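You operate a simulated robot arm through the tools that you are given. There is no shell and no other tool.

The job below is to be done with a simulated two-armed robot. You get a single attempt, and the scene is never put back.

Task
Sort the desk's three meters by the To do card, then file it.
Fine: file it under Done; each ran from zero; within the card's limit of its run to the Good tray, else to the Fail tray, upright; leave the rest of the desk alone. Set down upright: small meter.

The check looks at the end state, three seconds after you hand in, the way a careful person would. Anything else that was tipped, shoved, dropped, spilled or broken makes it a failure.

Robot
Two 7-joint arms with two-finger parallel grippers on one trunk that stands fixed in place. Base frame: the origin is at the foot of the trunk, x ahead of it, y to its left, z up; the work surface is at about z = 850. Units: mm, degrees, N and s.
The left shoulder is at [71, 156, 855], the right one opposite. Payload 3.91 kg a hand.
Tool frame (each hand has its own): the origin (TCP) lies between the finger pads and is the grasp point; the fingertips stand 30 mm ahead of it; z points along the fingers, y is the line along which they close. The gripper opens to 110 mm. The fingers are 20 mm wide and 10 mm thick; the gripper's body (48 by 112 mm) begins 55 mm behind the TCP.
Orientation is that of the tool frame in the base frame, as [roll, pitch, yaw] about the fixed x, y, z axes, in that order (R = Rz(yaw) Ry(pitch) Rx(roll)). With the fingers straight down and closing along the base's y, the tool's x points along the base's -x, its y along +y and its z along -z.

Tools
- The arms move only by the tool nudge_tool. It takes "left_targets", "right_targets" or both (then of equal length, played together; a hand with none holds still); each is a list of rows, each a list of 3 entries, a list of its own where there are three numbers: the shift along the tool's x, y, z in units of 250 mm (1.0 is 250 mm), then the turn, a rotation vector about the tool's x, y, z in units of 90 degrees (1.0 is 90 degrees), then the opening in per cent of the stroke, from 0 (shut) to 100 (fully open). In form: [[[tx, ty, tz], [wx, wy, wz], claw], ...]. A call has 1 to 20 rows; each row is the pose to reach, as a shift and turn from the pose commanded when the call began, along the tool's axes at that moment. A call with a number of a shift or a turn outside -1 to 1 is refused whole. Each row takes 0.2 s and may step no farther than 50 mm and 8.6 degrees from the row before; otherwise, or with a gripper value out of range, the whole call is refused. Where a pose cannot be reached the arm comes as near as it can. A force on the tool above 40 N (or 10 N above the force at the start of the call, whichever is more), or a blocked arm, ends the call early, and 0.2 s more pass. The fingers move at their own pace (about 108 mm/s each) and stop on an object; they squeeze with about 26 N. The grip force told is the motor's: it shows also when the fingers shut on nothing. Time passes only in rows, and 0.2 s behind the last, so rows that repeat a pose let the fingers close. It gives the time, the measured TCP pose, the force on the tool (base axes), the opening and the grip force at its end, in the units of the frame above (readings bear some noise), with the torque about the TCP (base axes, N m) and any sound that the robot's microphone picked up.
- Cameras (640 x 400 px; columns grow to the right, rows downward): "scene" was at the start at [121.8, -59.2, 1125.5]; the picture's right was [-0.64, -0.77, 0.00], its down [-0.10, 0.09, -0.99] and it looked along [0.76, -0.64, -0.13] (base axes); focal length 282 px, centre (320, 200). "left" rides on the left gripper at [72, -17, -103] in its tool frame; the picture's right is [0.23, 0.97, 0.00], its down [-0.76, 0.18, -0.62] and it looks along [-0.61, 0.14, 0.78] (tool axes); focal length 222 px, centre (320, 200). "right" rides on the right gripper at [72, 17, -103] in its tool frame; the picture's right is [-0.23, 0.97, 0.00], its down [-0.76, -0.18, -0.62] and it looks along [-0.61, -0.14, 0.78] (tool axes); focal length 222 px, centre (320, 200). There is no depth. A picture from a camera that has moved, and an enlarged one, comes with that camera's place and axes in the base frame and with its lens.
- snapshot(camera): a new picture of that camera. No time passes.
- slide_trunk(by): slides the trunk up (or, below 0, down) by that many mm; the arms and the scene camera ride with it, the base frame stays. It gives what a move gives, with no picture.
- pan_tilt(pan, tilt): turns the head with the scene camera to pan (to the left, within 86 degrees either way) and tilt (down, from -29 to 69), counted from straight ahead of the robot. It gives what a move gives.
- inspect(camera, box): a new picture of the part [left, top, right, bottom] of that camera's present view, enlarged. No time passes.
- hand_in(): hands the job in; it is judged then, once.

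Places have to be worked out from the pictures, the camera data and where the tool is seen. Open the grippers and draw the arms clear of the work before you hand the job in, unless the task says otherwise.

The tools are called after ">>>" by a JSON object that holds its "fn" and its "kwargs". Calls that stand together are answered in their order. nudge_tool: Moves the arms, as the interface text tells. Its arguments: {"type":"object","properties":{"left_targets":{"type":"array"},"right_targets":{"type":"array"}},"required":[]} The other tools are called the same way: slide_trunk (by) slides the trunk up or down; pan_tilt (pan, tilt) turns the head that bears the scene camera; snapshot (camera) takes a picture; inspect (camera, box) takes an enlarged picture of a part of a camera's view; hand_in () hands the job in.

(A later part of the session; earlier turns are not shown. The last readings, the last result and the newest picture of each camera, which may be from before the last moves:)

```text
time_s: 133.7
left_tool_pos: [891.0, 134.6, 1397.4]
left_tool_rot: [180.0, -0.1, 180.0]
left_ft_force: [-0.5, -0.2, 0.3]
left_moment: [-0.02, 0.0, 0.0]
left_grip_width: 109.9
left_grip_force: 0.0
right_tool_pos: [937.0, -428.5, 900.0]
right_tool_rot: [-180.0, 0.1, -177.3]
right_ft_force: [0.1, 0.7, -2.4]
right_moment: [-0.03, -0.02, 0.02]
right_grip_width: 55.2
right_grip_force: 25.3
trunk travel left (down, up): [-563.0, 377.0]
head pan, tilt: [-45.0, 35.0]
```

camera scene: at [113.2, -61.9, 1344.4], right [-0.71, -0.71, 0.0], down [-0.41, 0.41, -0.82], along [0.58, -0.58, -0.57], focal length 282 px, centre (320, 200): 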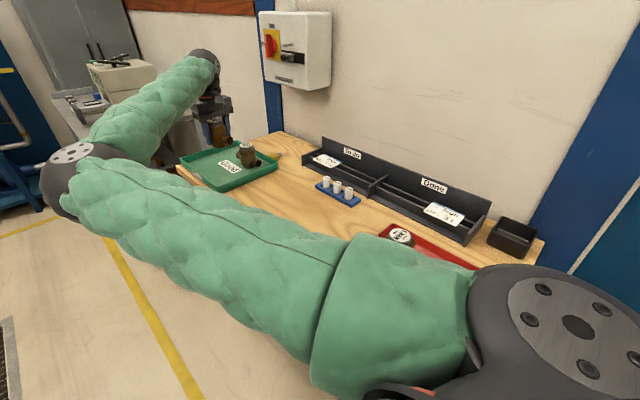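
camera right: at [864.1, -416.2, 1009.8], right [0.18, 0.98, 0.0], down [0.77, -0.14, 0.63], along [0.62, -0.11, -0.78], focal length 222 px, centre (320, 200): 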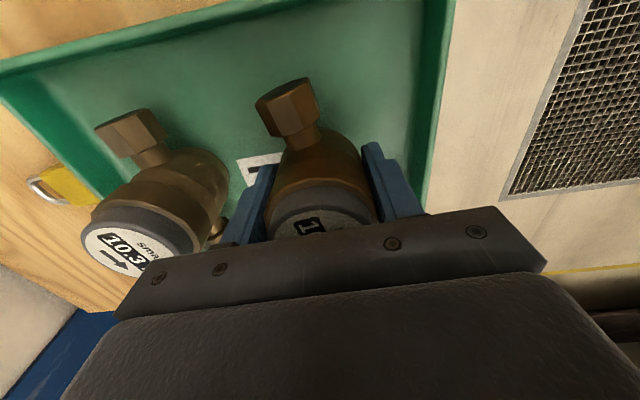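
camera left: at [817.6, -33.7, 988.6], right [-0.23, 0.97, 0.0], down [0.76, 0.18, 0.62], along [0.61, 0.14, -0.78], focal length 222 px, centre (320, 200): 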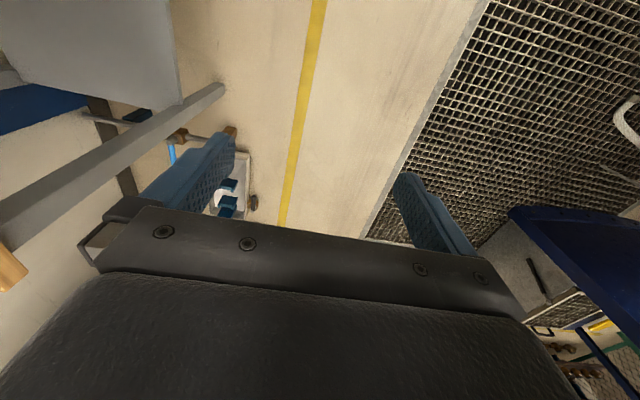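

Contact is starting; one more millimetre to seat it, then I open to 70 mm and lift.

>>> {"fn": "nudge_tool", "kwargs": {"right_targets": [[[0, 0, 0.005], [0, 0, 0], 0], [[0, 0, 0.005], [0, 0, 0], 0]]}}

>>> {"fn": "nudge_tool", "kwargs": {"right_targets": [[[0, 0, 0], [0, 0, 0], 62], [[0, 0, 0], [0, 0, 0], 64], [[0, 0, -0.06], [0, 0, 0], 64], [[0, 0, -0.16], [0, 0, 0], 64], [[0, 0, -0.3], [0, 0, 0], 64], [[0, 0, -0.46], [0, 0, 0], 64], [[0, 0, -0.62], [0, 0, 0], 64]]}}

>>> {"fn": "snapshot", "kwargs": {"camera": "right"}}

>>> {"fn": "snapshot", "kwargs": {"camera": "scene"}}

```text
time_s: 134.3
left_tool_pos: [890.6, 133.9, 1398.6]
left_tool_rot: [179.9, -0.1, 180.0]
left_ft_force: [0.2, -0.6, 0.7]
left_moment: [0.0, 0.0, 0.02]
left_grip_width: 110.1
left_grip_force: 0.1
right_tool_pos: [938.0, -427.6, 900.1]
right_tool_rot: [180.0, 0.2, -177.2]
right_ft_force: [1.1, 0.0, 0.3]
right_moment: [-0.14, 0.02, 0.04]
right_grip_width: 55.1
right_grip_force: 25.8
trunk travel left (down, up): [-563.0, 377.0]
head pan, tilt: [-45.0, 35.0]
```

```text
time_s: 135.9
left_tool_pos: [888.5, 134.5, 1397.6]
left_tool_rot: [-180.0, 0.1, -180.0]
left_ft_force: [-0.5, 0.1, -0.4]
left_moment: [0.0, -0.02, 0.0]
left_grip_width: 110.1
left_grip_force: 0.0
right_tool_pos: [936.5, -427.6, 1054.9]
right_tool_rot: [179.9, 0.2, -177.2]
right_ft_force: [0.4, 0.3, 1.0]
right_moment: [0.01, 0.01, 0.01]
right_grip_width: 70.5
right_grip_force: 0.1
trunk travel left (down, up): [-563.0, 377.0]
head pan, tilt: [-45.0, 35.0]
```

```text
taken
camera right: at [863.0, -415.3, 1157.5], right [0.18, 0.98, 0.0], down [0.77, -0.14, 0.63], along [0.62, -0.11, -0.78], focal length 222 px, centre (320, 200)
```

right: 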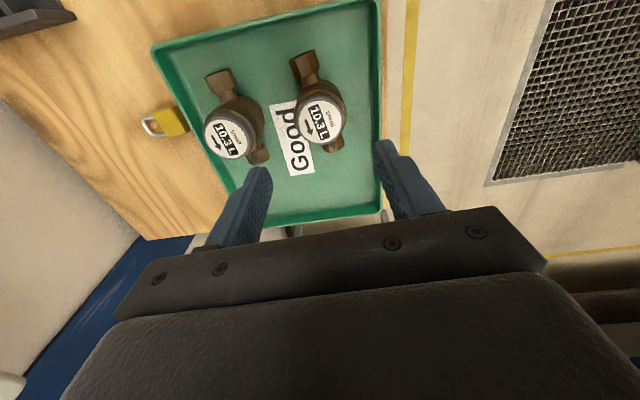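

```text
taken
camera scene: at [112.6, -61.9, 1344.3], right [-0.71, -0.71, 0.0], down [-0.41, 0.41, -0.82], along [0.58, -0.58, -0.57], focal length 282 px, centre (320, 200)
```

scene: 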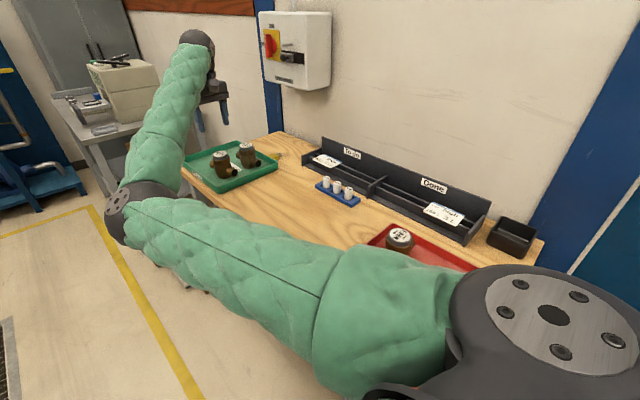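

All three meters stand in their trays. Now the card; I zoom in on the rack.

>>> {"fn": "inspect", "kwargs": {"camera": "scene", "box": [295, 125, 395, 215]}}

>>> {"fn": "inspect", "kwargs": {"camera": "scene", "box": [360, 155, 500, 250]}}

```text
4.44 times, centred on (345, 170) of scene
camera zoom: at [112.6, -61.9, 1344.3], right [-0.71, -0.71, 0.0], down [-0.41, 0.41, -0.82], along [0.58, -0.58, -0.57], focal length 1255 px, centre (209, 333)
```

zoom: 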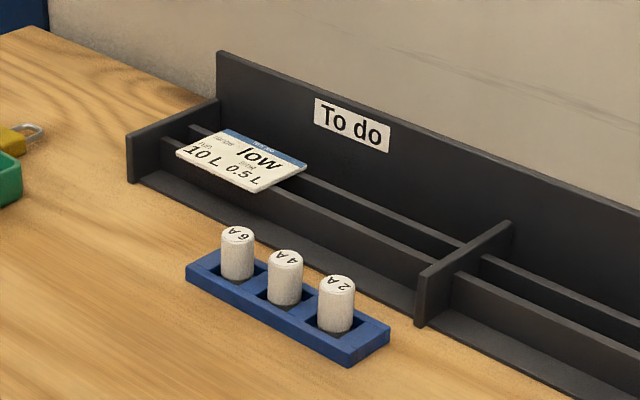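

```text
4.21 times, centred on (430, 202) of scene
camera zoom: at [112.6, -61.9, 1344.3], right [-0.71, -0.71, 0.0], down [-0.41, 0.41, -0.82], along [0.58, -0.58, -0.57], focal length 1189 px, centre (-143, 190)
```

zoom: 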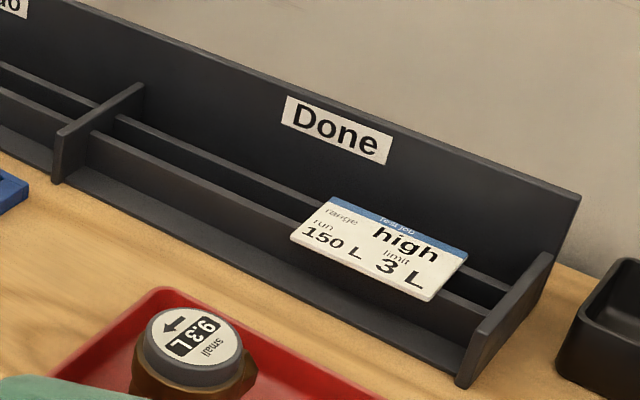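

Triangulating both cameras: the card lies at z≈880, x 689–781, y -747…-690, on rails at y≈-741/-708; the rack's back face is y≈-773, top z≈932. The free part of Done is x≈350–515. The switch box starts at x≈805, so I'll grip the card at x≈712; first I move to (712,-508).

>>> {"fn": "nudge_tool", "kwargs": {"right_targets": [[[0.15, -0.046, 0], [0, 0, 0.01], 64], [[0.3, -0.092, 0], [0, 0, 0.02], 64], [[0.455, -0.138, 0], [0, 0, 0.031], 64], [[0.61, -0.184, 0], [0, 0, 0.031], 64], [[0.76, -0.23, 0], [0, 0, 0.031], 64], [[0.911, -0.276, 0], [0, 0, 0.031], 64], [[0.911, -0.276, 0], [0, 0, 0.031], 64]]}}

>>> {"fn": "snapshot", "kwargs": {"camera": "right"}}

>>> {"fn": "snapshot", "kwargs": {"camera": "scene"}}

```text
time_s: 137.5
left_tool_pos: [890.2, 134.9, 1398.5]
left_tool_rot: [179.9, -0.1, -180.0]
left_ft_force: [-0.2, -0.5, -0.6]
left_moment: [0.0, 0.0, 0.0]
left_grip_width: 110.1
left_grip_force: 0.0
right_tool_pos: [711.5, -508.5, 1053.5]
right_tool_rot: [180.0, 0.2, 180.0]
right_ft_force: [-0.6, -0.2, 0.6]
right_moment: [-0.01, -0.01, -0.04]
right_grip_width: 70.3
right_grip_force: 0.1
trunk travel left (down, up): [-563.0, 377.0]
head pan, tilt: [-45.0, 35.0]
```

```text
taken
camera right: at [639.5, -493.8, 1155.6], right [0.23, 0.97, 0.0], down [0.76, -0.18, 0.63], along [0.61, -0.14, -0.78], focal length 222 px, centre (320, 200)
```

right: 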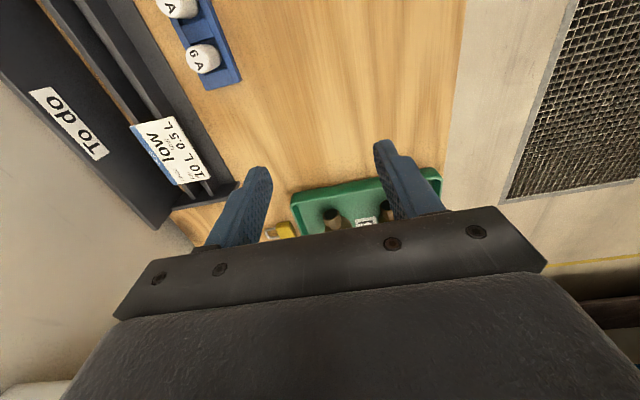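

```text
taken
camera scene: at [113.9, -61.5, 1344.3], right [-0.71, -0.71, 0.0], down [-0.41, 0.41, -0.82], along [0.58, -0.58, -0.57], focal length 282 px, centre (320, 200)
```

scene: 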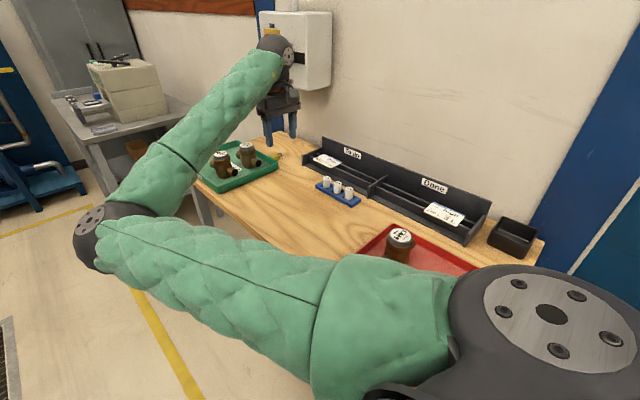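

I zoom on the card from this closer viewpoint to refine its position.

>>> {"fn": "inspect", "kwargs": {"camera": "right", "box": [100, 90, 260, 240]}}

```text
2.67 times, centred on (180, 165) of right
camera zoom: at [639.5, -493.8, 1155.6], right [0.23, 0.97, 0.0], down [0.76, -0.18, 0.63], along [0.61, -0.14, -0.78], focal length 592 px, centre (693, 293)
```

zoom: 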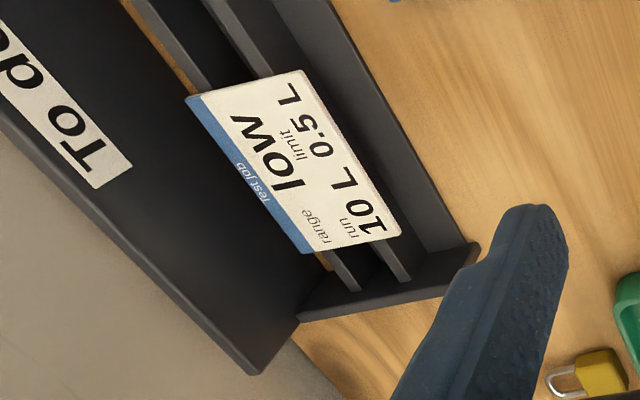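

Refined card: x 686–778, y -751…-689, centre y≈-720. I move over it to (712,-720) with a 74 mm opening, staying at z≈1000.

>>> {"fn": "nudge_tool", "kwargs": {"right_targets": [[[0, -0.15, 0], [0, 0, 0], 67], [[0, -0.3, 0], [0, 0, 0], 67], [[0, -0.45, 0], [0, 0, 0], 67], [[0, -0.6, 0.05], [0, 0, 0], 67], [[0, -0.75, 0.1], [0, 0, 0], 67], [[0, -0.846, 0.2], [0, 0, 0], 67], [[0, -0.846, 0.2], [0, 0, 0], 67]]}}

>>> {"fn": "snapshot", "kwargs": {"camera": "right"}}

>>> {"fn": "inspect", "kwargs": {"camera": "scene", "box": [220, 10, 420, 200]}}

```text
time_s: 139.1
left_tool_pos: [890.4, 136.5, 1398.6]
left_tool_rot: [180.0, 0.0, 179.9]
left_ft_force: [-0.1, 0.8, -0.8]
left_moment: [-0.02, 0.01, -0.02]
left_grip_width: 109.9
left_grip_force: 0.1
right_tool_pos: [711.7, -720.1, 1005.7]
right_tool_rot: [179.9, 0.3, 179.9]
right_ft_force: [0.3, 1.0, 0.1]
right_moment: [0.01, 0.0, -0.02]
right_grip_width: 73.7
right_grip_force: 0.0
trunk travel left (down, up): [-563.0, 377.0]
head pan, tilt: [-45.0, 35.0]
```

```text
taken
camera right: at [639.5, -704.6, 1107.3], right [0.23, 0.97, 0.0], down [0.76, -0.18, 0.63], along [0.61, -0.14, -0.78], focal length 222 px, centre (320, 200)
```

right: 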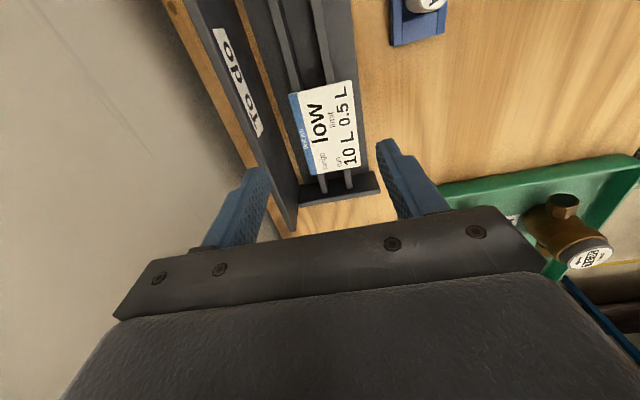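

```text
2.11 times, centred on (320, 105) of scene
camera zoom: at [113.0, -61.1, 1344.5], right [-0.71, -0.71, 0.0], down [-0.41, 0.41, -0.82], along [0.58, -0.58, -0.57], focal length 594 px, centre (320, 400)
```

zoom: 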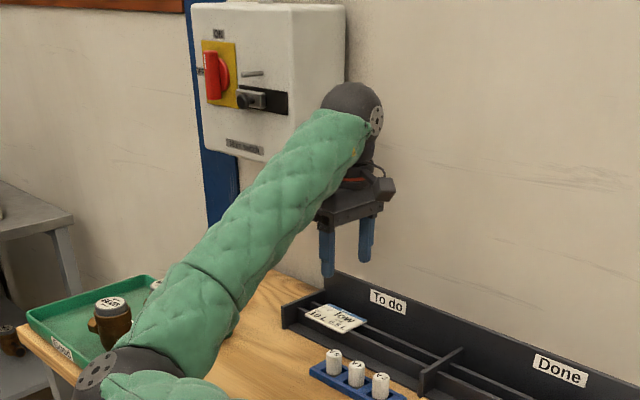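

From straight above the card spans y -747…-686 (centre -716.5, top z≈883). I shift 3 mm and descend to z≈930 for a check.

>>> {"fn": "nudge_tool", "kwargs": {"right_targets": [[[0, 0.012, 0.1], [0, 0, 0], 67], [[0, 0.012, 0.2], [0, 0, 0], 67], [[0, 0.012, 0.3], [0, 0, 0], 67], [[0, 0.012, 0.3], [0, 0, 0], 67]]}}

>>> {"fn": "snapshot", "kwargs": {"camera": "right"}}

>>> {"fn": "inspect", "kwargs": {"camera": "scene", "box": [290, 70, 420, 200]}}

```text
time_s: 140.1
left_tool_pos: [889.3, 136.2, 1398.4]
left_tool_rot: [-180.0, 0.0, -179.9]
left_ft_force: [-0.1, 0.0, 0.3]
left_moment: [0.03, -0.04, -0.02]
left_grip_width: 110.1
left_grip_force: 0.0
right_tool_pos: [713.5, -717.1, 929.8]
right_tool_rot: [-180.0, 0.3, -179.9]
right_ft_force: [-0.5, 0.4, 0.1]
right_moment: [0.04, 0.01, -0.01]
right_grip_width: 73.8
right_grip_force: 0.0
trunk travel left (down, up): [-563.0, 377.0]
head pan, tilt: [-45.0, 35.0]
```

```text
taken
camera right: at [640.7, -700.7, 1031.9], right [0.23, 0.97, 0.0], down [0.76, -0.18, 0.63], along [0.61, -0.14, -0.78], focal length 222 px, centre (320, 200)
```

right: 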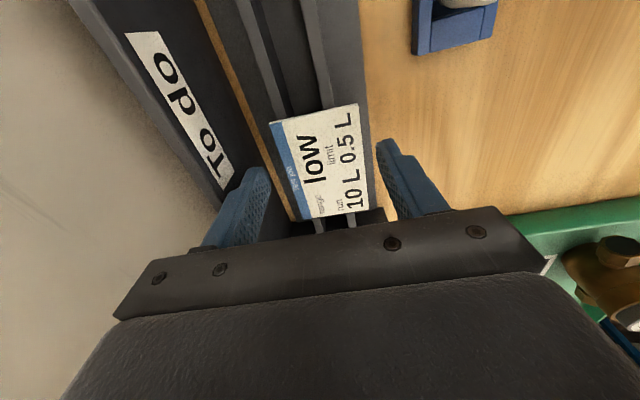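

```text
3.08 times, centred on (355, 135) of scene
camera zoom: at [113.0, -61.6, 1344.4], right [-0.71, -0.71, 0.0], down [-0.41, 0.41, -0.82], along [0.58, -0.58, -0.57], focal length 869 px, centre (212, 400)
```

zoom: 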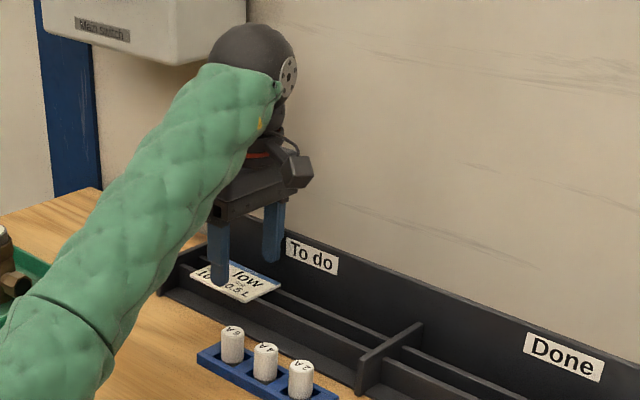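

Fingers clear both card edges by 6–9 mm. I descend to z≈896.

>>> {"fn": "nudge_tool", "kwargs": {"right_targets": [[[0, 0.004, 0.06], [0, 0, 0], 67], [[0, 0.004, 0.11], [0, 0, 0], 67], [[0, 0.004, 0.136], [0, 0, 0], 67], [[0, 0.004, 0.136], [0, 0, 0], 67]]}}

>>> {"fn": "snapshot", "kwargs": {"camera": "right"}}

>>> {"fn": "inspect", "kwargs": {"camera": "scene", "box": [290, 70, 420, 200]}}

```text
time_s: 141.1
left_tool_pos: [888.9, 140.6, 1399.9]
left_tool_rot: [-179.8, -0.1, -179.9]
left_ft_force: [0.1, -0.5, 0.2]
left_moment: [-0.01, 0.01, 0.01]
left_grip_width: 109.8
left_grip_force: 0.1
right_tool_pos: [713.9, -709.3, 899.8]
right_tool_rot: [-179.8, 0.5, -179.8]
right_ft_force: [1.0, -0.2, -0.1]
right_moment: [0.0, 0.0, 0.0]
right_grip_width: 73.6
right_grip_force: 0.1
trunk travel left (down, up): [-563.0, 377.0]
head pan, tilt: [-45.0, 35.0]
```

```text
taken
camera right: at [640.5, -694.1, 1002.8], right [0.23, 0.97, 0.0], down [0.76, -0.17, 0.63], along [0.61, -0.14, -0.78], focal length 222 px, centre (320, 200)
```

right: 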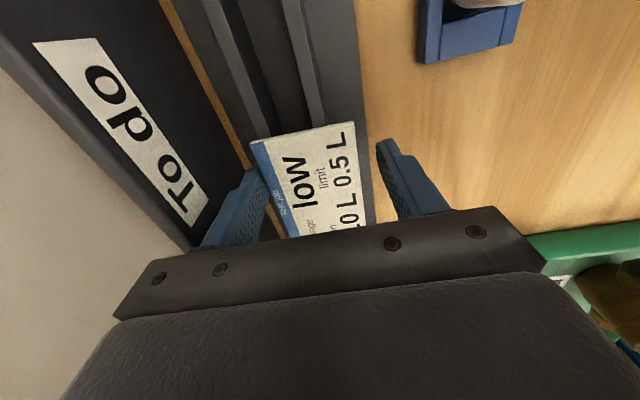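

```text
3.08 times, centred on (355, 135) of scene
camera zoom: at [111.6, -56.2, 1345.8], right [-0.71, -0.71, 0.0], down [-0.41, 0.4, -0.82], along [0.58, -0.58, -0.57], focal length 869 px, centre (212, 400)
```

zoom: 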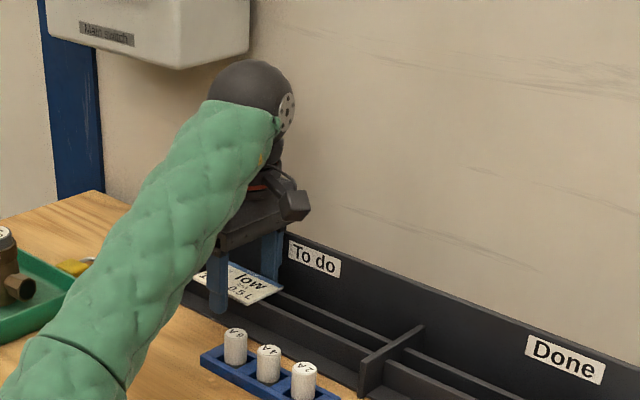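

The readings show the whole trunk being pushed a few mm (left hand and head shifted), though the tool force is nil — some arm link is touching something. I look before moving.

>>> {"fn": "snapshot", "kwargs": {"camera": "scene"}}

>>> {"fn": "snapshot", "kwargs": {"camera": "left"}}

```text
taken
camera scene: at [111.6, -56.2, 1345.8], right [-0.71, -0.71, 0.0], down [-0.41, 0.4, -0.82], along [0.58, -0.58, -0.57], focal length 282 px, centre (320, 200)
```

scene: 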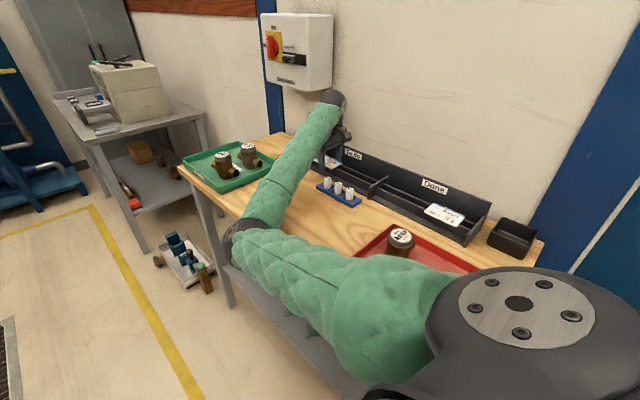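

```text
taken
camera left: at [814.9, 122.5, 1503.9], right [-0.23, 0.97, 0.0], down [0.76, 0.18, 0.62], along [0.61, 0.14, -0.78], focal length 222 px, centre (320, 200)
```

left: 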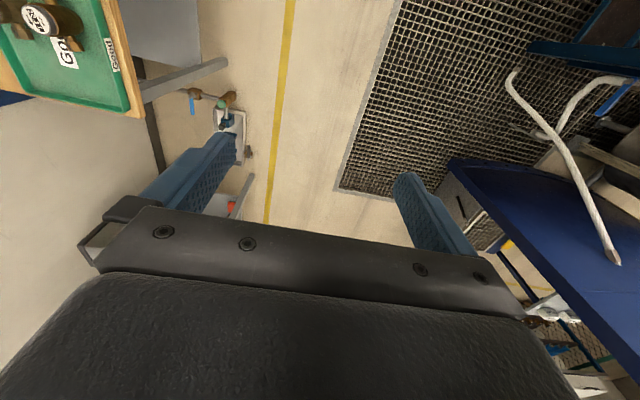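

I zoom in on the elbow and desk edge.

>>> {"fn": "inspect", "kwargs": {"camera": "scene", "box": [180, 140, 420, 340]}}

>>> {"fn": "inspect", "kwargs": {"camera": "scene", "box": [250, 0, 400, 110]}}

```text
2.00 times, centred on (300, 240) of scene
camera zoom: at [111.6, -56.2, 1345.8], right [-0.71, -0.71, 0.0], down [-0.41, 0.4, -0.82], along [0.58, -0.58, -0.57], focal length 565 px, centre (360, 120)
```

zoom: 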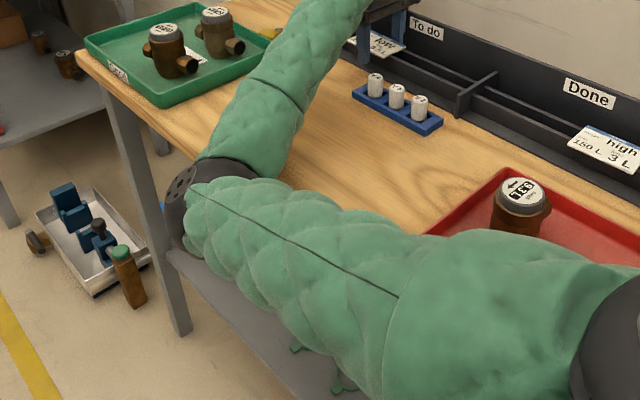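

```text
3.64 times, centred on (325, 55) of scene
camera zoom: at [111.6, -56.2, 1345.8], right [-0.71, -0.71, 0.0], down [-0.41, 0.4, -0.82], along [0.58, -0.58, -0.57], focal length 1027 px, centre (302, 727)
```

zoom: 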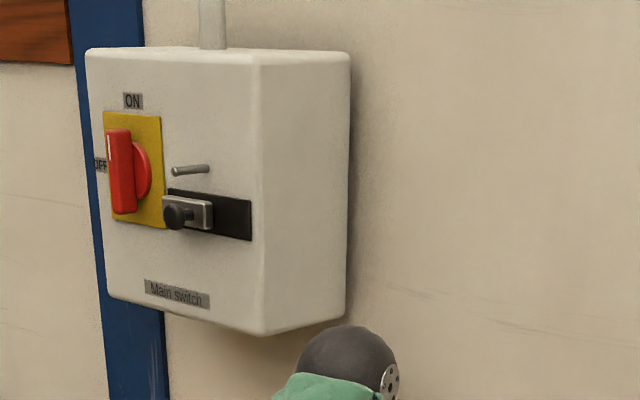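

The elbow is resting against the desk's front edge. I lift the hand straight back up 80 mm to release it.

>>> {"fn": "nudge_tool", "kwargs": {"right_targets": [[[0, -0.02, -0.06], [0, 0, 0], 67], [[0, -0.03, -0.16], [0, 0, 0], 67], [[0, -0.03, -0.32], [0, 0, 0], 67], [[0, -0.03, -0.32], [0, 0, 0], 67]]}}

>>> {"fn": "snapshot", "kwargs": {"camera": "scene"}}

```text
time_s: 142.1
left_tool_pos: [890.9, 133.5, 1396.7]
left_tool_rot: [179.9, -0.2, -180.0]
left_ft_force: [0.0, -1.0, 0.5]
left_moment: [0.0, 0.03, -0.03]
left_grip_width: 110.1
left_grip_force: 0.0
right_tool_pos: [713.5, -723.8, 969.5]
right_tool_rot: [179.9, 0.1, -179.9]
right_ft_force: [0.4, -0.2, 0.3]
right_moment: [-0.01, 0.02, -0.03]
right_grip_width: 73.7
right_grip_force: 0.0
trunk travel left (down, up): [-563.0, 377.0]
head pan, tilt: [-45.0, 35.0]
```

```text
taken
camera scene: at [114.8, -62.8, 1344.0], right [-0.71, -0.71, 0.0], down [-0.41, 0.41, -0.82], along [0.58, -0.58, -0.57], focal length 282 px, centre (320, 200)
```

scene: 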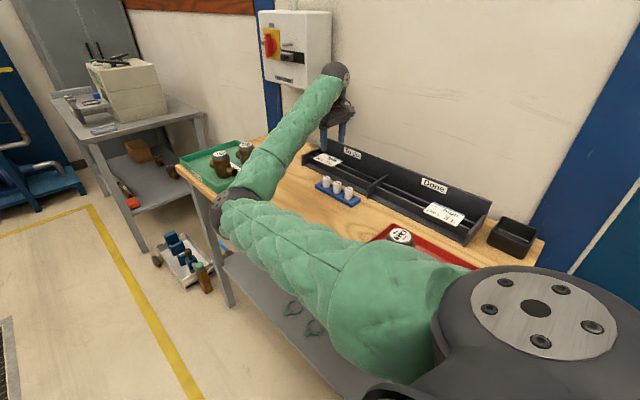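

Released; everything snapped back. A lower trunk keeps the elbow up in this pose, so I first raise the hand (also moving away from the switch box) to about (660,-640,1195).

>>> {"fn": "nudge_tool", "kwargs": {"right_targets": [[[0.035, 0.056, -0.15], [0, 0, 0], 67], [[0.07, 0.112, -0.3], [0, 0, 0], 67], [[0.106, 0.168, -0.45], [0, 0, 0], 67], [[0.141, 0.224, -0.6], [0, 0, 0], 67], [[0.176, 0.28, -0.75], [0, 0, 0], 67], [[0.212, 0.336, -0.9], [0, 0, 0], 67], [[0.212, 0.336, -0.9], [0, 0, 0], 67]]}}

```text
time_s: 143.7
left_tool_pos: [890.2, 133.6, 1397.6]
left_tool_rot: [179.9, 0.0, -179.9]
left_ft_force: [0.9, -0.1, -0.2]
left_moment: [0.03, 0.01, 0.02]
left_grip_width: 110.1
left_grip_force: 0.0
right_tool_pos: [659.5, -640.2, 1197.5]
right_tool_rot: [179.9, 0.2, 180.0]
right_ft_force: [-0.6, 0.6, 0.0]
right_moment: [-0.01, 0.03, 0.02]
right_grip_width: 73.7
right_grip_force: 0.0
trunk travel left (down, up): [-563.0, 377.0]
head pan, tilt: [-45.0, 35.0]
```

The hand is at z≈1197; lowering the trunk 200 mm leaves it at ≈997, clear of everything on the desk.

>>> {"fn": "slide_trunk", "kwargs": {"by": -200}}

>>> {"fn": "snapshot", "kwargs": {"camera": "scene"}}

>>> {"fn": "snapshot", "kwargs": {"camera": "right"}}

```text
time_s: 145.9
left_tool_pos: [888.1, 135.4, 1199.1]
left_tool_rot: [-180.0, 0.0, 180.0]
left_ft_force: [0.0, 0.5, 0.2]
left_moment: [-0.01, 0.0, 0.02]
left_grip_width: 109.9
left_grip_force: 0.0
right_tool_pos: [659.6, -638.9, 997.0]
right_tool_rot: [179.9, 0.2, -180.0]
right_ft_force: [0.1, 0.4, 0.0]
right_moment: [0.01, 0.03, 0.02]
right_grip_width: 73.6
right_grip_force: 0.0
trunk travel left (down, up): [-363.0, 577.0]
head pan, tilt: [-45.0, 35.0]
```

```text
taken
camera scene: at [113.0, -61.9, 1144.5], right [-0.71, -0.71, 0.0], down [-0.41, 0.41, -0.82], along [0.58, -0.58, -0.57], focal length 282 px, centre (320, 200)
```

scene: 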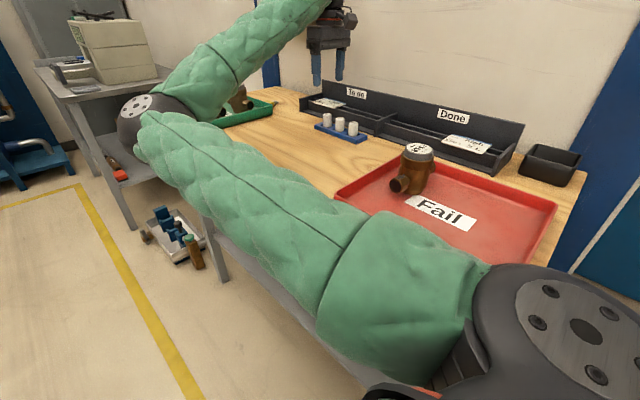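

```text
taken
camera right: at [585.8, -623.3, 1100.0], right [0.23, 0.97, 0.0], down [0.76, -0.18, 0.63], along [0.61, -0.14, -0.78], focal length 222 px, centre (320, 200)
```

right: 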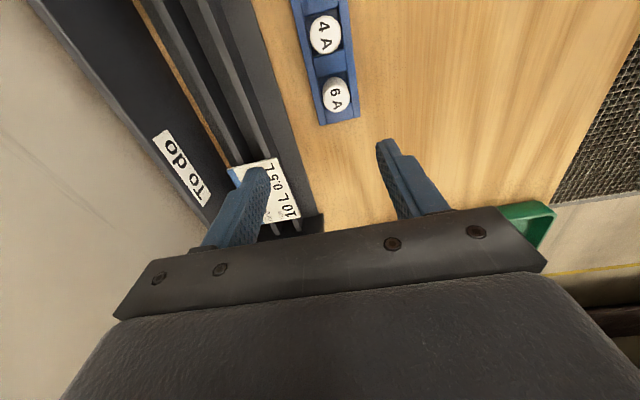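

The elbow now sits well above the desk edge. I return over the card at (713,-717) and go to z≈930.

>>> {"fn": "nudge_tool", "kwargs": {"right_targets": [[[-0.07, -0.104, 0], [0, 0, 0], 67], [[-0.14, -0.208, 0], [0, 0, 0], 67], [[-0.212, -0.31, 0.03], [0, 0, 0], 67], [[-0.212, -0.31, 0.15], [0, 0, 0], 67], [[-0.212, -0.31, 0.268], [0, 0, 0], 67], [[-0.212, -0.31, 0.268], [0, 0, 0], 67]]}}

>>> {"fn": "snapshot", "kwargs": {"camera": "right"}}

>>> {"fn": "snapshot", "kwargs": {"camera": "scene"}}

```text
time_s: 147.3
left_tool_pos: [889.0, 134.9, 1198.1]
left_tool_rot: [-180.0, -0.1, -180.0]
left_ft_force: [-0.8, 0.0, 0.1]
left_moment: [0.0, -0.02, 0.0]
left_grip_width: 110.1
left_grip_force: 0.1
right_tool_pos: [711.1, -715.8, 930.6]
right_tool_rot: [-180.0, 0.2, -180.0]
right_ft_force: [-0.6, 0.3, -0.7]
right_moment: [-0.03, 0.02, -0.01]
right_grip_width: 73.5
right_grip_force: 0.1
trunk travel left (down, up): [-363.0, 577.0]
head pan, tilt: [-45.0, 35.0]
```

```text
taken
camera right: at [638.4, -699.3, 1032.5], right [0.23, 0.97, 0.0], down [0.76, -0.18, 0.63], along [0.61, -0.14, -0.78], focal length 222 px, centre (320, 200)
```

right: 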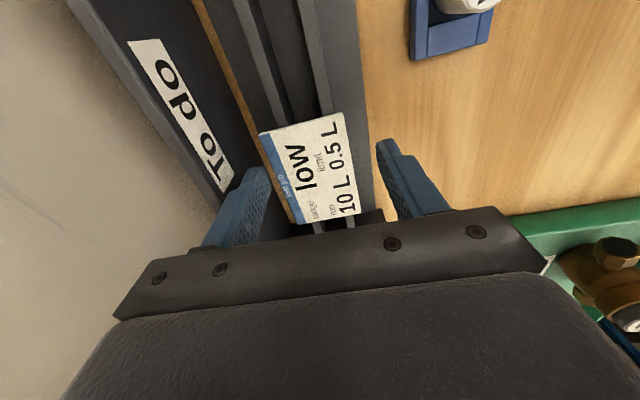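

```text
taken
camera scene: at [113.0, -61.7, 1144.4], right [-0.71, -0.71, 0.0], down [-0.41, 0.41, -0.82], along [0.58, -0.58, -0.57], focal length 282 px, centre (320, 200)
```

scene: 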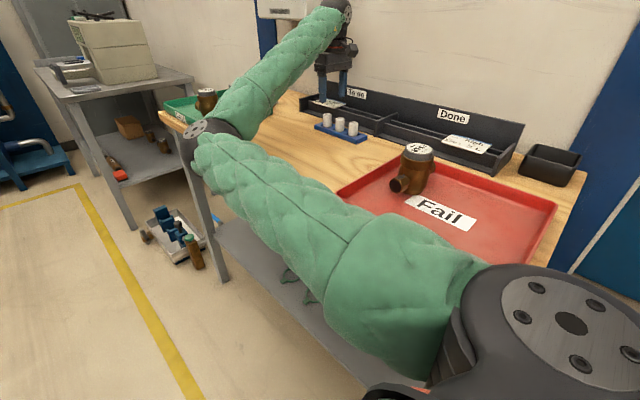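

The card was nudged ~8 mm toward the back when the strain released (now y -754…-695, still lying on both rails). I set the hand at y≈-720 with 78 mm opening and descend to z≈897, watching for strain.

>>> {"fn": "nudge_tool", "kwargs": {"right_targets": [[[0, -0.017, 0.02], [0, 0, 0], 71], [[0, -0.017, 0.07], [0, 0, 0], 71], [[0, -0.017, 0.11], [0, 0, 0], 71], [[0, -0.017, 0.134], [0, 0, 0], 71], [[0, -0.017, 0.134], [0, 0, 0], 71]]}}

>>> {"fn": "snapshot", "kwargs": {"camera": "right"}}

>>> {"fn": "snapshot", "kwargs": {"camera": "scene"}}

```text
time_s: 148.5
left_tool_pos: [887.3, 137.7, 1200.0]
left_tool_rot: [-179.9, -0.1, -179.9]
left_ft_force: [0.6, 0.1, 0.0]
left_moment: [-0.03, -0.04, -0.01]
left_grip_width: 110.2
left_grip_force: 0.0
right_tool_pos: [711.7, -718.0, 901.8]
right_tool_rot: [-179.9, 0.4, -179.9]
right_ft_force: [0.6, 0.7, 0.1]
right_moment: [-0.03, -0.04, 0.02]
right_grip_width: 77.4
right_grip_force: 0.1
trunk travel left (down, up): [-363.0, 577.0]
head pan, tilt: [-45.0, 35.0]
```

```text
taken
camera right: at [638.9, -702.2, 1003.7], right [0.23, 0.97, 0.0], down [0.76, -0.18, 0.63], along [0.61, -0.14, -0.78], focal length 222 px, centre (320, 200)
```

right: 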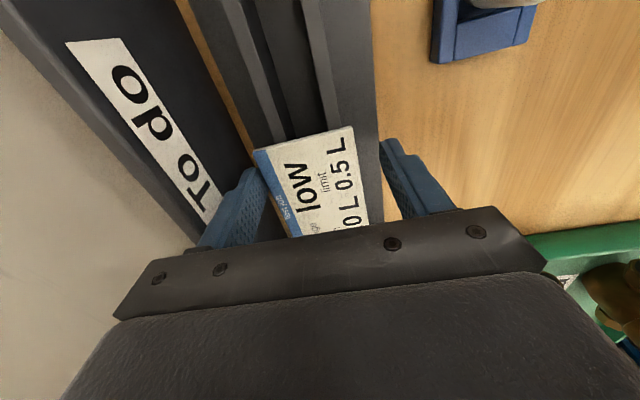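

```text
taken
camera scene: at [112.1, -59.9, 1145.3], right [-0.71, -0.71, 0.0], down [-0.41, 0.4, -0.82], along [0.58, -0.58, -0.57], focal length 282 px, centre (320, 200)
```

scene: 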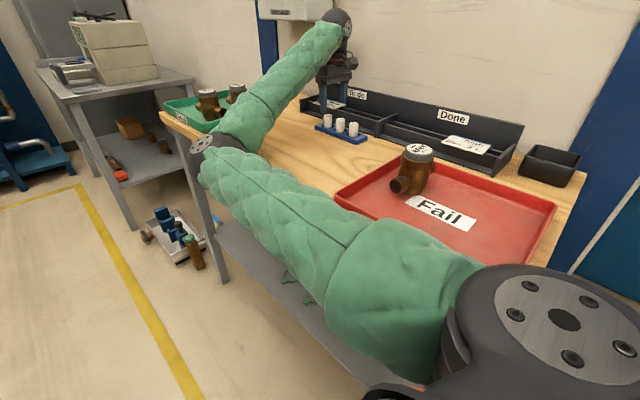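

Only slight elbow contact now (2 mm), and the tips are ~11 mm below the card's top. I close on the card.

>>> {"fn": "nudge_tool", "kwargs": {"right_targets": [[[0, 0, 0], [0, 0, 0], 60], [[0, 0, 0], [0, 0, 0], 45], [[0, 0, 0], [0, 0, 0], 30], [[0, 0, 0], [0, 0, 0], 30]]}}

>>> {"fn": "snapshot", "kwargs": {"camera": "right"}}

```text
time_s: 149.5
left_tool_pos: [887.9, 139.1, 1200.0]
left_tool_rot: [-179.9, -0.1, -179.9]
left_ft_force: [0.2, 1.5, 0.7]
left_moment: [-0.01, -0.01, 0.01]
left_grip_width: 110.0
left_grip_force: 0.0
right_tool_pos: [710.5, -718.1, 901.0]
right_tool_rot: [-179.9, 0.4, -179.9]
right_ft_force: [1.0, -1.3, 3.1]
right_moment: [-0.05, -0.14, -0.06]
right_grip_width: 58.8
right_grip_force: 25.9
trunk travel left (down, up): [-363.0, 577.0]
head pan, tilt: [-45.0, 35.0]
```

```text
taken
camera right: at [638.2, -701.6, 1003.7], right [0.23, 0.97, 0.0], down [0.76, -0.18, 0.63], along [0.61, -0.14, -0.78], focal length 222 px, centre (320, 200)
```

right: 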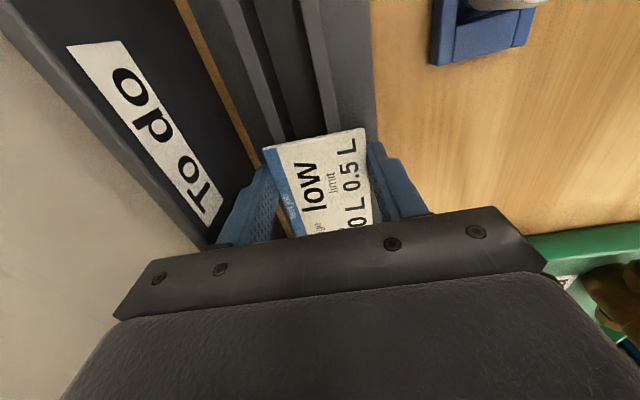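

The card is gripped (58.8 mm, 26 N). I lift it straight up 70 mm.

>>> {"fn": "nudge_tool", "kwargs": {"right_targets": [[[0, 0, -0.04], [0, 0, 0], 30], [[0, 0, -0.12], [0, 0, 0], 30], [[0, 0, -0.2], [0, 0, 0], 30], [[0, 0, -0.3], [0, 0, 0], 30], [[0, 0, -0.3], [0, 0, 0], 30]]}}

>>> {"fn": "snapshot", "kwargs": {"camera": "right"}}

>>> {"fn": "inspect", "kwargs": {"camera": "scene", "box": [240, 0, 440, 160]}}

```text
time_s: 150.7
left_tool_pos: [890.6, 134.3, 1196.8]
left_tool_rot: [179.9, -0.1, -180.0]
left_ft_force: [1.0, 0.0, 0.5]
left_moment: [0.01, 0.0, 0.01]
left_grip_width: 110.0
left_grip_force: 0.1
right_tool_pos: [711.8, -720.4, 970.9]
right_tool_rot: [179.8, 0.0, -180.0]
right_ft_force: [0.2, 0.7, 0.3]
right_moment: [0.04, 0.02, 0.02]
right_grip_width: 58.5
right_grip_force: 26.3
trunk travel left (down, up): [-363.0, 577.0]
head pan, tilt: [-45.0, 35.0]
```

```text
taken
camera right: at [638.8, -705.2, 1074.3], right [0.23, 0.97, 0.0], down [0.76, -0.18, 0.63], along [0.61, -0.14, -0.78], focal length 222 px, centre (320, 200)
```

right: 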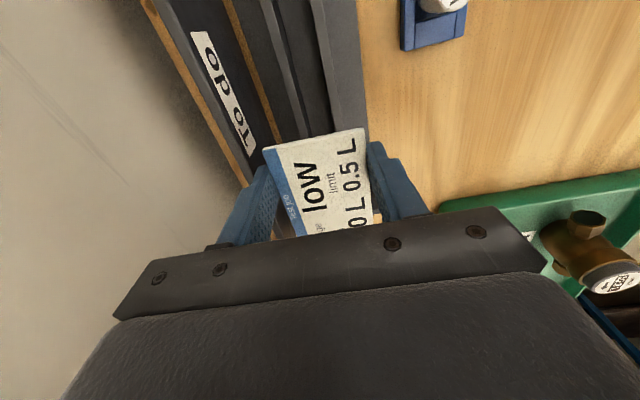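

```text
2.50 times, centred on (340, 80) of scene
camera zoom: at [113.8, -62.3, 1144.2], right [-0.71, -0.71, 0.0], down [-0.41, 0.41, -0.82], along [0.58, -0.58, -0.57], focal length 706 px, centre (270, 500)
```

zoom: 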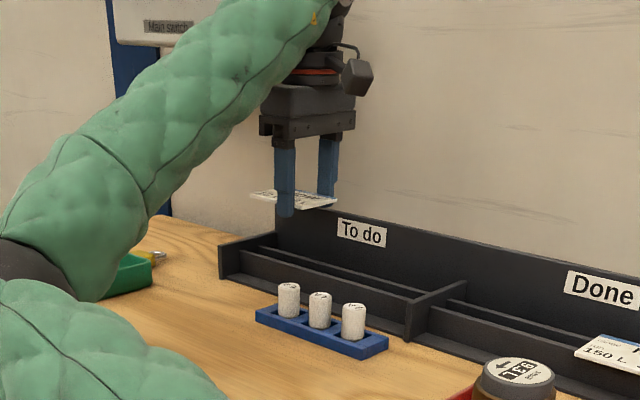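

The card is held flat and level. I carry it toward the Done section at constant y, first 160 mm in -x.

>>> {"fn": "nudge_tool", "kwargs": {"right_targets": [[[0.12, 0.003, -0.04], [0, 0, 0], 30], [[0.26, 0.006, -0.06], [0, 0, 0], 30], [[0.4, 0.008, -0.06], [0, 0, 0], 30], [[0.54, 0.01, -0.06], [0, 0, 0], 30], [[0.64, 0.01, -0.06], [0, 0, 0], 30], [[0.64, 0.01, -0.06], [0, 0, 0], 30]]}}

>>> {"fn": "snapshot", "kwargs": {"camera": "right"}}

>>> {"fn": "snapshot", "kwargs": {"camera": "scene"}}

```text
time_s: 152.1
left_tool_pos: [889.9, 134.2, 1198.5]
left_tool_rot: [-180.0, -0.1, 180.0]
left_ft_force: [-0.1, 0.2, -0.3]
left_moment: [-0.04, 0.01, 0.0]
left_grip_width: 110.1
left_grip_force: 0.0
right_tool_pos: [550.4, -718.5, 988.1]
right_tool_rot: [179.9, 0.2, -180.0]
right_ft_force: [-0.2, -0.2, -0.5]
right_moment: [0.01, 0.03, 0.02]
right_grip_width: 58.8
right_grip_force: 25.9
trunk travel left (down, up): [-363.0, 577.0]
head pan, tilt: [-45.0, 35.0]
```

```text
taken
camera right: at [478.0, -702.0, 1090.6], right [0.23, 0.97, 0.0], down [0.76, -0.18, 0.63], along [0.61, -0.14, -0.78], focal length 222 px, centre (320, 200)
```

right: 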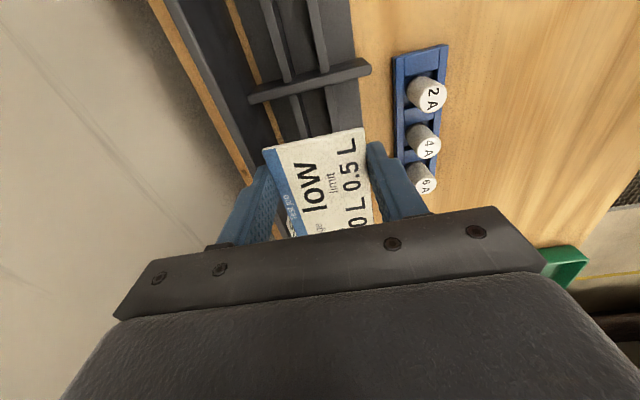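

```text
taken
camera scene: at [113.4, -61.9, 1144.3], right [-0.71, -0.71, 0.0], down [-0.41, 0.41, -0.82], along [0.58, -0.58, -0.57], focal length 282 px, centre (320, 200)
```

scene: 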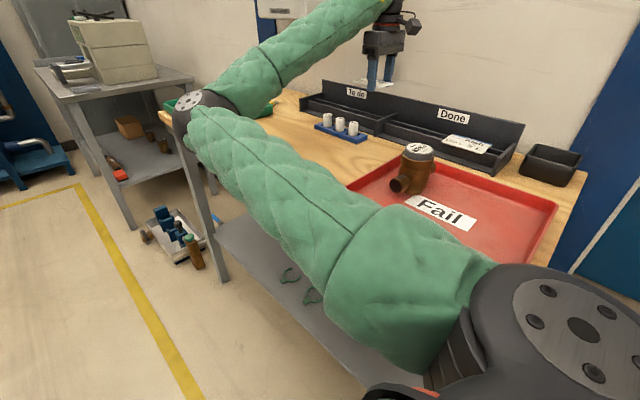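

Fine so far (divider at x≈513). I continue 140 mm to x≈411.

>>> {"fn": "nudge_tool", "kwargs": {"right_targets": [[[0.14, 0, 0], [0, 0, 0], 30], [[0.28, 0, 0], [0, 0, 0], 30], [[0.42, 0, 0], [0, 0, 0], 30], [[0.556, 0, 0], [0, 0, 0], 30], [[0.556, 0, 0], [0, 0, 0], 30]]}}

>>> {"fn": "snapshot", "kwargs": {"camera": "right"}}

>>> {"fn": "snapshot", "kwargs": {"camera": "scene"}}

```text
time_s: 153.3
left_tool_pos: [889.6, 134.9, 1198.6]
left_tool_rot: [-180.0, -0.1, -179.9]
left_ft_force: [0.0, -0.2, -0.4]
left_moment: [-0.04, 0.03, -0.02]
left_grip_width: 109.7
left_grip_force: 0.1
right_tool_pos: [412.2, -717.8, 986.8]
right_tool_rot: [180.0, 0.2, 180.0]
right_ft_force: [0.2, 0.3, 0.2]
right_moment: [0.04, 0.0, 0.01]
right_grip_width: 58.6
right_grip_force: 26.4
trunk travel left (down, up): [-363.0, 577.0]
head pan, tilt: [-45.0, 35.0]
```

```text
taken
camera right: at [340.9, -702.2, 1089.0], right [0.23, 0.97, 0.0], down [0.76, -0.18, 0.63], along [0.61, -0.14, -0.78], focal length 222 px, centre (320, 200)
```

right: 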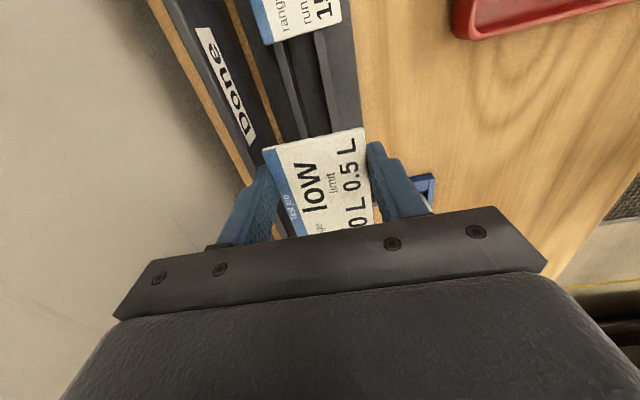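

```text
taken
camera scene: at [113.6, -62.0, 1144.2], right [-0.71, -0.71, 0.0], down [-0.41, 0.41, -0.82], along [0.58, -0.58, -0.57], focal length 282 px, centre (320, 200)
```

scene: 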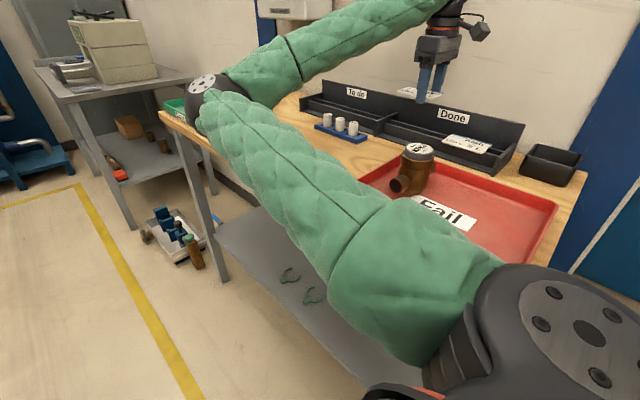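

Gaps look good (high card ends at x≈345, divider at 513; mine will span ≈387–479). I lower to z≈915 and check.

>>> {"fn": "nudge_tool", "kwargs": {"right_targets": [[[0, 0, 0.1], [0, 0, 0], 30], [[0, 0, 0.2], [0, 0, 0], 30], [[0, 0, 0.288], [0, 0, 0], 30], [[0, 0, 0.288], [0, 0, 0], 30]]}}

>>> {"fn": "snapshot", "kwargs": {"camera": "right"}}

>>> {"fn": "inspect", "kwargs": {"camera": "scene", "box": [370, 0, 540, 180]}}

```text
time_s: 154.3
left_tool_pos: [888.6, 134.2, 1199.5]
left_tool_rot: [-180.0, -0.1, 179.9]
left_ft_force: [0.7, 0.3, -0.9]
left_moment: [0.03, -0.02, 0.01]
left_grip_width: 109.9
left_grip_force: 0.0
right_tool_pos: [412.1, -716.1, 914.5]
right_tool_rot: [179.9, 0.2, 180.0]
right_ft_force: [0.0, -0.5, -0.5]
right_moment: [0.0, 0.01, 0.01]
right_grip_width: 58.4
right_grip_force: 25.8
trunk travel left (down, up): [-363.0, 577.0]
head pan, tilt: [-45.0, 35.0]
```

```text
taken
camera right: at [339.1, -701.2, 1016.7], right [0.23, 0.97, 0.0], down [0.76, -0.18, 0.63], along [0.61, -0.14, -0.78], focal length 222 px, centre (320, 200)
```

right: 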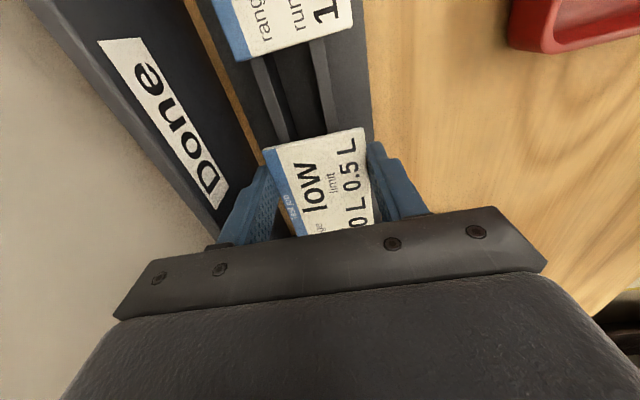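

```text
2.22 times, centred on (455, 90) of scene
camera zoom: at [113.0, -61.9, 1144.4], right [-0.71, -0.71, 0.0], down [-0.41, 0.41, -0.82], along [0.58, -0.58, -0.57], focal length 628 px, centre (20, 444)
```

zoom: 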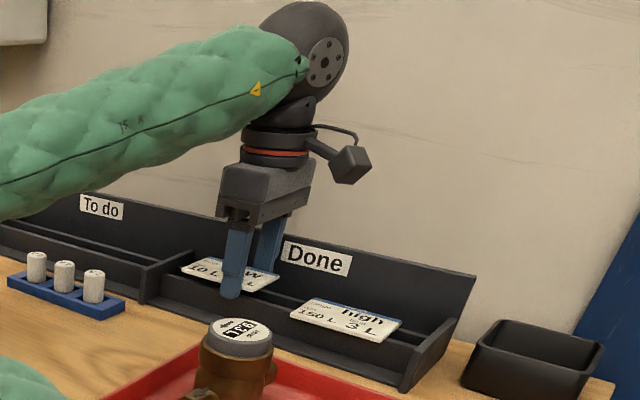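

No strain, aligned over the rails. I lower to ≈904 and then by millimetres.

>>> {"fn": "nudge_tool", "kwargs": {"right_targets": [[[0, -0.006, 0.024], [0, 0, 0], 30], [[0, -0.006, 0.042], [0, 0, 0], 30], [[0, -0.006, 0.042], [0, 0, 0], 30]]}}

>>> {"fn": "nudge_tool", "kwargs": {"right_targets": [[[0, 0, 0.006], [0, 0, 0], 30], [[0, 0, 0.006], [0, 0, 0], 30]]}}

```text
time_s: 155.1
left_tool_pos: [889.4, 135.5, 1198.2]
left_tool_rot: [-180.0, 0.0, -180.0]
left_ft_force: [0.1, -0.7, 0.3]
left_moment: [0.02, -0.01, -0.02]
left_grip_width: 110.1
left_grip_force: 0.1
right_tool_pos: [412.5, -720.2, 903.3]
right_tool_rot: [179.9, 0.1, -179.9]
right_ft_force: [0.5, 0.4, -0.3]
right_moment: [-0.01, 0.02, 0.03]
right_grip_width: 58.6
right_grip_force: 25.9
trunk travel left (down, up): [-363.0, 577.0]
head pan, tilt: [-45.0, 35.0]
```

```text
time_s: 155.7
left_tool_pos: [888.9, 134.8, 1197.7]
left_tool_rot: [180.0, -0.1, -180.0]
left_ft_force: [-0.5, -0.5, -0.7]
left_moment: [-0.02, 0.01, -0.01]
left_grip_width: 110.1
left_grip_force: 0.1
right_tool_pos: [412.6, -720.4, 900.8]
right_tool_rot: [179.9, 0.3, -179.9]
right_ft_force: [-0.8, 0.6, -0.3]
right_moment: [0.0, 0.01, -0.01]
right_grip_width: 58.6
right_grip_force: 25.6
trunk travel left (down, up): [-363.0, 577.0]
head pan, tilt: [-45.0, 35.0]
```

No contact yet; I go on by 1 mm steps.

>>> {"fn": "nudge_tool", "kwargs": {"right_targets": [[[0, 0.006, 0.004], [0, 0, 0], 30], [[0, 0.006, 0.004], [0, 0, 0], 30]]}}

>>> {"fn": "nudge_tool", "kwargs": {"right_targets": [[[0, 0, 0.004], [0, 0, 0], 30], [[0, 0, 0.004], [0, 0, 0], 30]]}}

>>> {"fn": "nudge_tool", "kwargs": {"right_targets": [[[0, 0, 0.004], [0, 0, 0], 30], [[0, 0, 0.004], [0, 0, 0], 30]]}}

```text
time_s: 156.3
left_tool_pos: [889.4, 135.2, 1198.8]
left_tool_rot: [-180.0, -0.1, 180.0]
left_ft_force: [-0.4, 0.2, 0.2]
left_moment: [-0.05, -0.02, 0.02]
left_grip_width: 110.4
left_grip_force: 0.0
right_tool_pos: [412.3, -718.2, 900.4]
right_tool_rot: [180.0, 0.1, -180.0]
right_ft_force: [-0.2, -0.1, 2.5]
right_moment: [-0.08, 0.03, -0.02]
right_grip_width: 58.7
right_grip_force: 26.0
trunk travel left (down, up): [-363.0, 577.0]
head pan, tilt: [-45.0, 35.0]
```

```text
time_s: 156.9
left_tool_pos: [888.4, 134.2, 1198.9]
left_tool_rot: [180.0, -0.2, -180.0]
left_ft_force: [0.6, 0.3, -0.1]
left_moment: [0.02, -0.02, 0.01]
left_grip_width: 110.1
left_grip_force: 0.0
right_tool_pos: [412.7, -717.4, 901.4]
right_tool_rot: [180.0, 0.3, -180.0]
right_ft_force: [0.8, -3.6, 15.2]
right_moment: [-0.15, -0.01, -0.02]
right_grip_width: 58.5
right_grip_force: 26.3
trunk travel left (down, up): [-363.0, 577.0]
head pan, tilt: [-45.0, 35.0]
```

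```text
time_s: 157.5
left_tool_pos: [888.1, 136.5, 1199.1]
left_tool_rot: [180.0, 0.1, -179.9]
left_ft_force: [0.6, 1.0, -0.4]
left_moment: [0.0, -0.02, 0.02]
left_grip_width: 110.0
left_grip_force: 0.0
right_tool_pos: [412.8, -717.8, 900.5]
right_tool_rot: [-179.9, 0.4, 179.9]
right_ft_force: [2.9, -5.8, 24.2]
right_moment: [-0.18, -0.11, -0.06]
right_grip_width: 58.6
right_grip_force: 25.9
trunk travel left (down, up): [-363.0, 577.0]
head pan, tilt: [-45.0, 35.0]
```

The card rests on the rails (24 N). I back off 2 mm, open to 72 mm, and then lift straight up.

>>> {"fn": "nudge_tool", "kwargs": {"right_targets": [[[0, 0, -0.008], [0, 0, 0], 30], [[0, 0, -0.008], [0, 0, 0], 58], [[0, 0, -0.008], [0, 0, 0], 66], [[0, 0, -0.008], [0, 0, 0], 66]]}}

>>> {"fn": "snapshot", "kwargs": {"camera": "right"}}

```text
time_s: 158.5
left_tool_pos: [889.1, 134.8, 1197.9]
left_tool_rot: [179.9, -0.1, -180.0]
left_ft_force: [-0.4, 0.1, -0.5]
left_moment: [0.02, 0.02, -0.01]
left_grip_width: 109.9
left_grip_force: 0.0
right_tool_pos: [413.0, -717.8, 902.2]
right_tool_rot: [179.9, 0.3, 180.0]
right_ft_force: [0.5, -0.3, 1.1]
right_moment: [-0.01, 0.01, -0.02]
right_grip_width: 72.8
right_grip_force: 0.0
trunk travel left (down, up): [-363.0, 577.0]
head pan, tilt: [-45.0, 35.0]
```

```text
taken
camera right: at [339.9, -702.3, 1003.4], right [0.23, 0.97, 0.0], down [0.76, -0.18, 0.63], along [0.61, -0.14, -0.78], focal length 222 px, centre (320, 200)
```

right: 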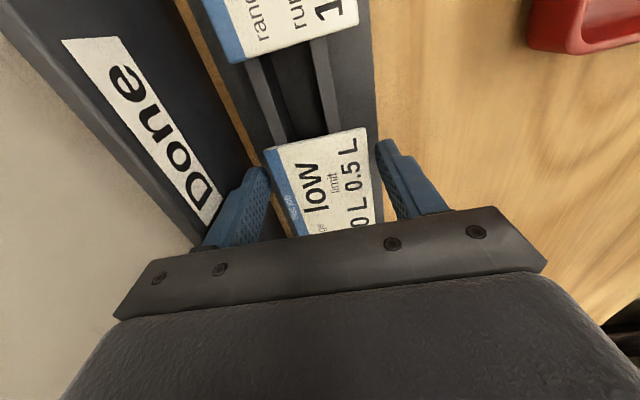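

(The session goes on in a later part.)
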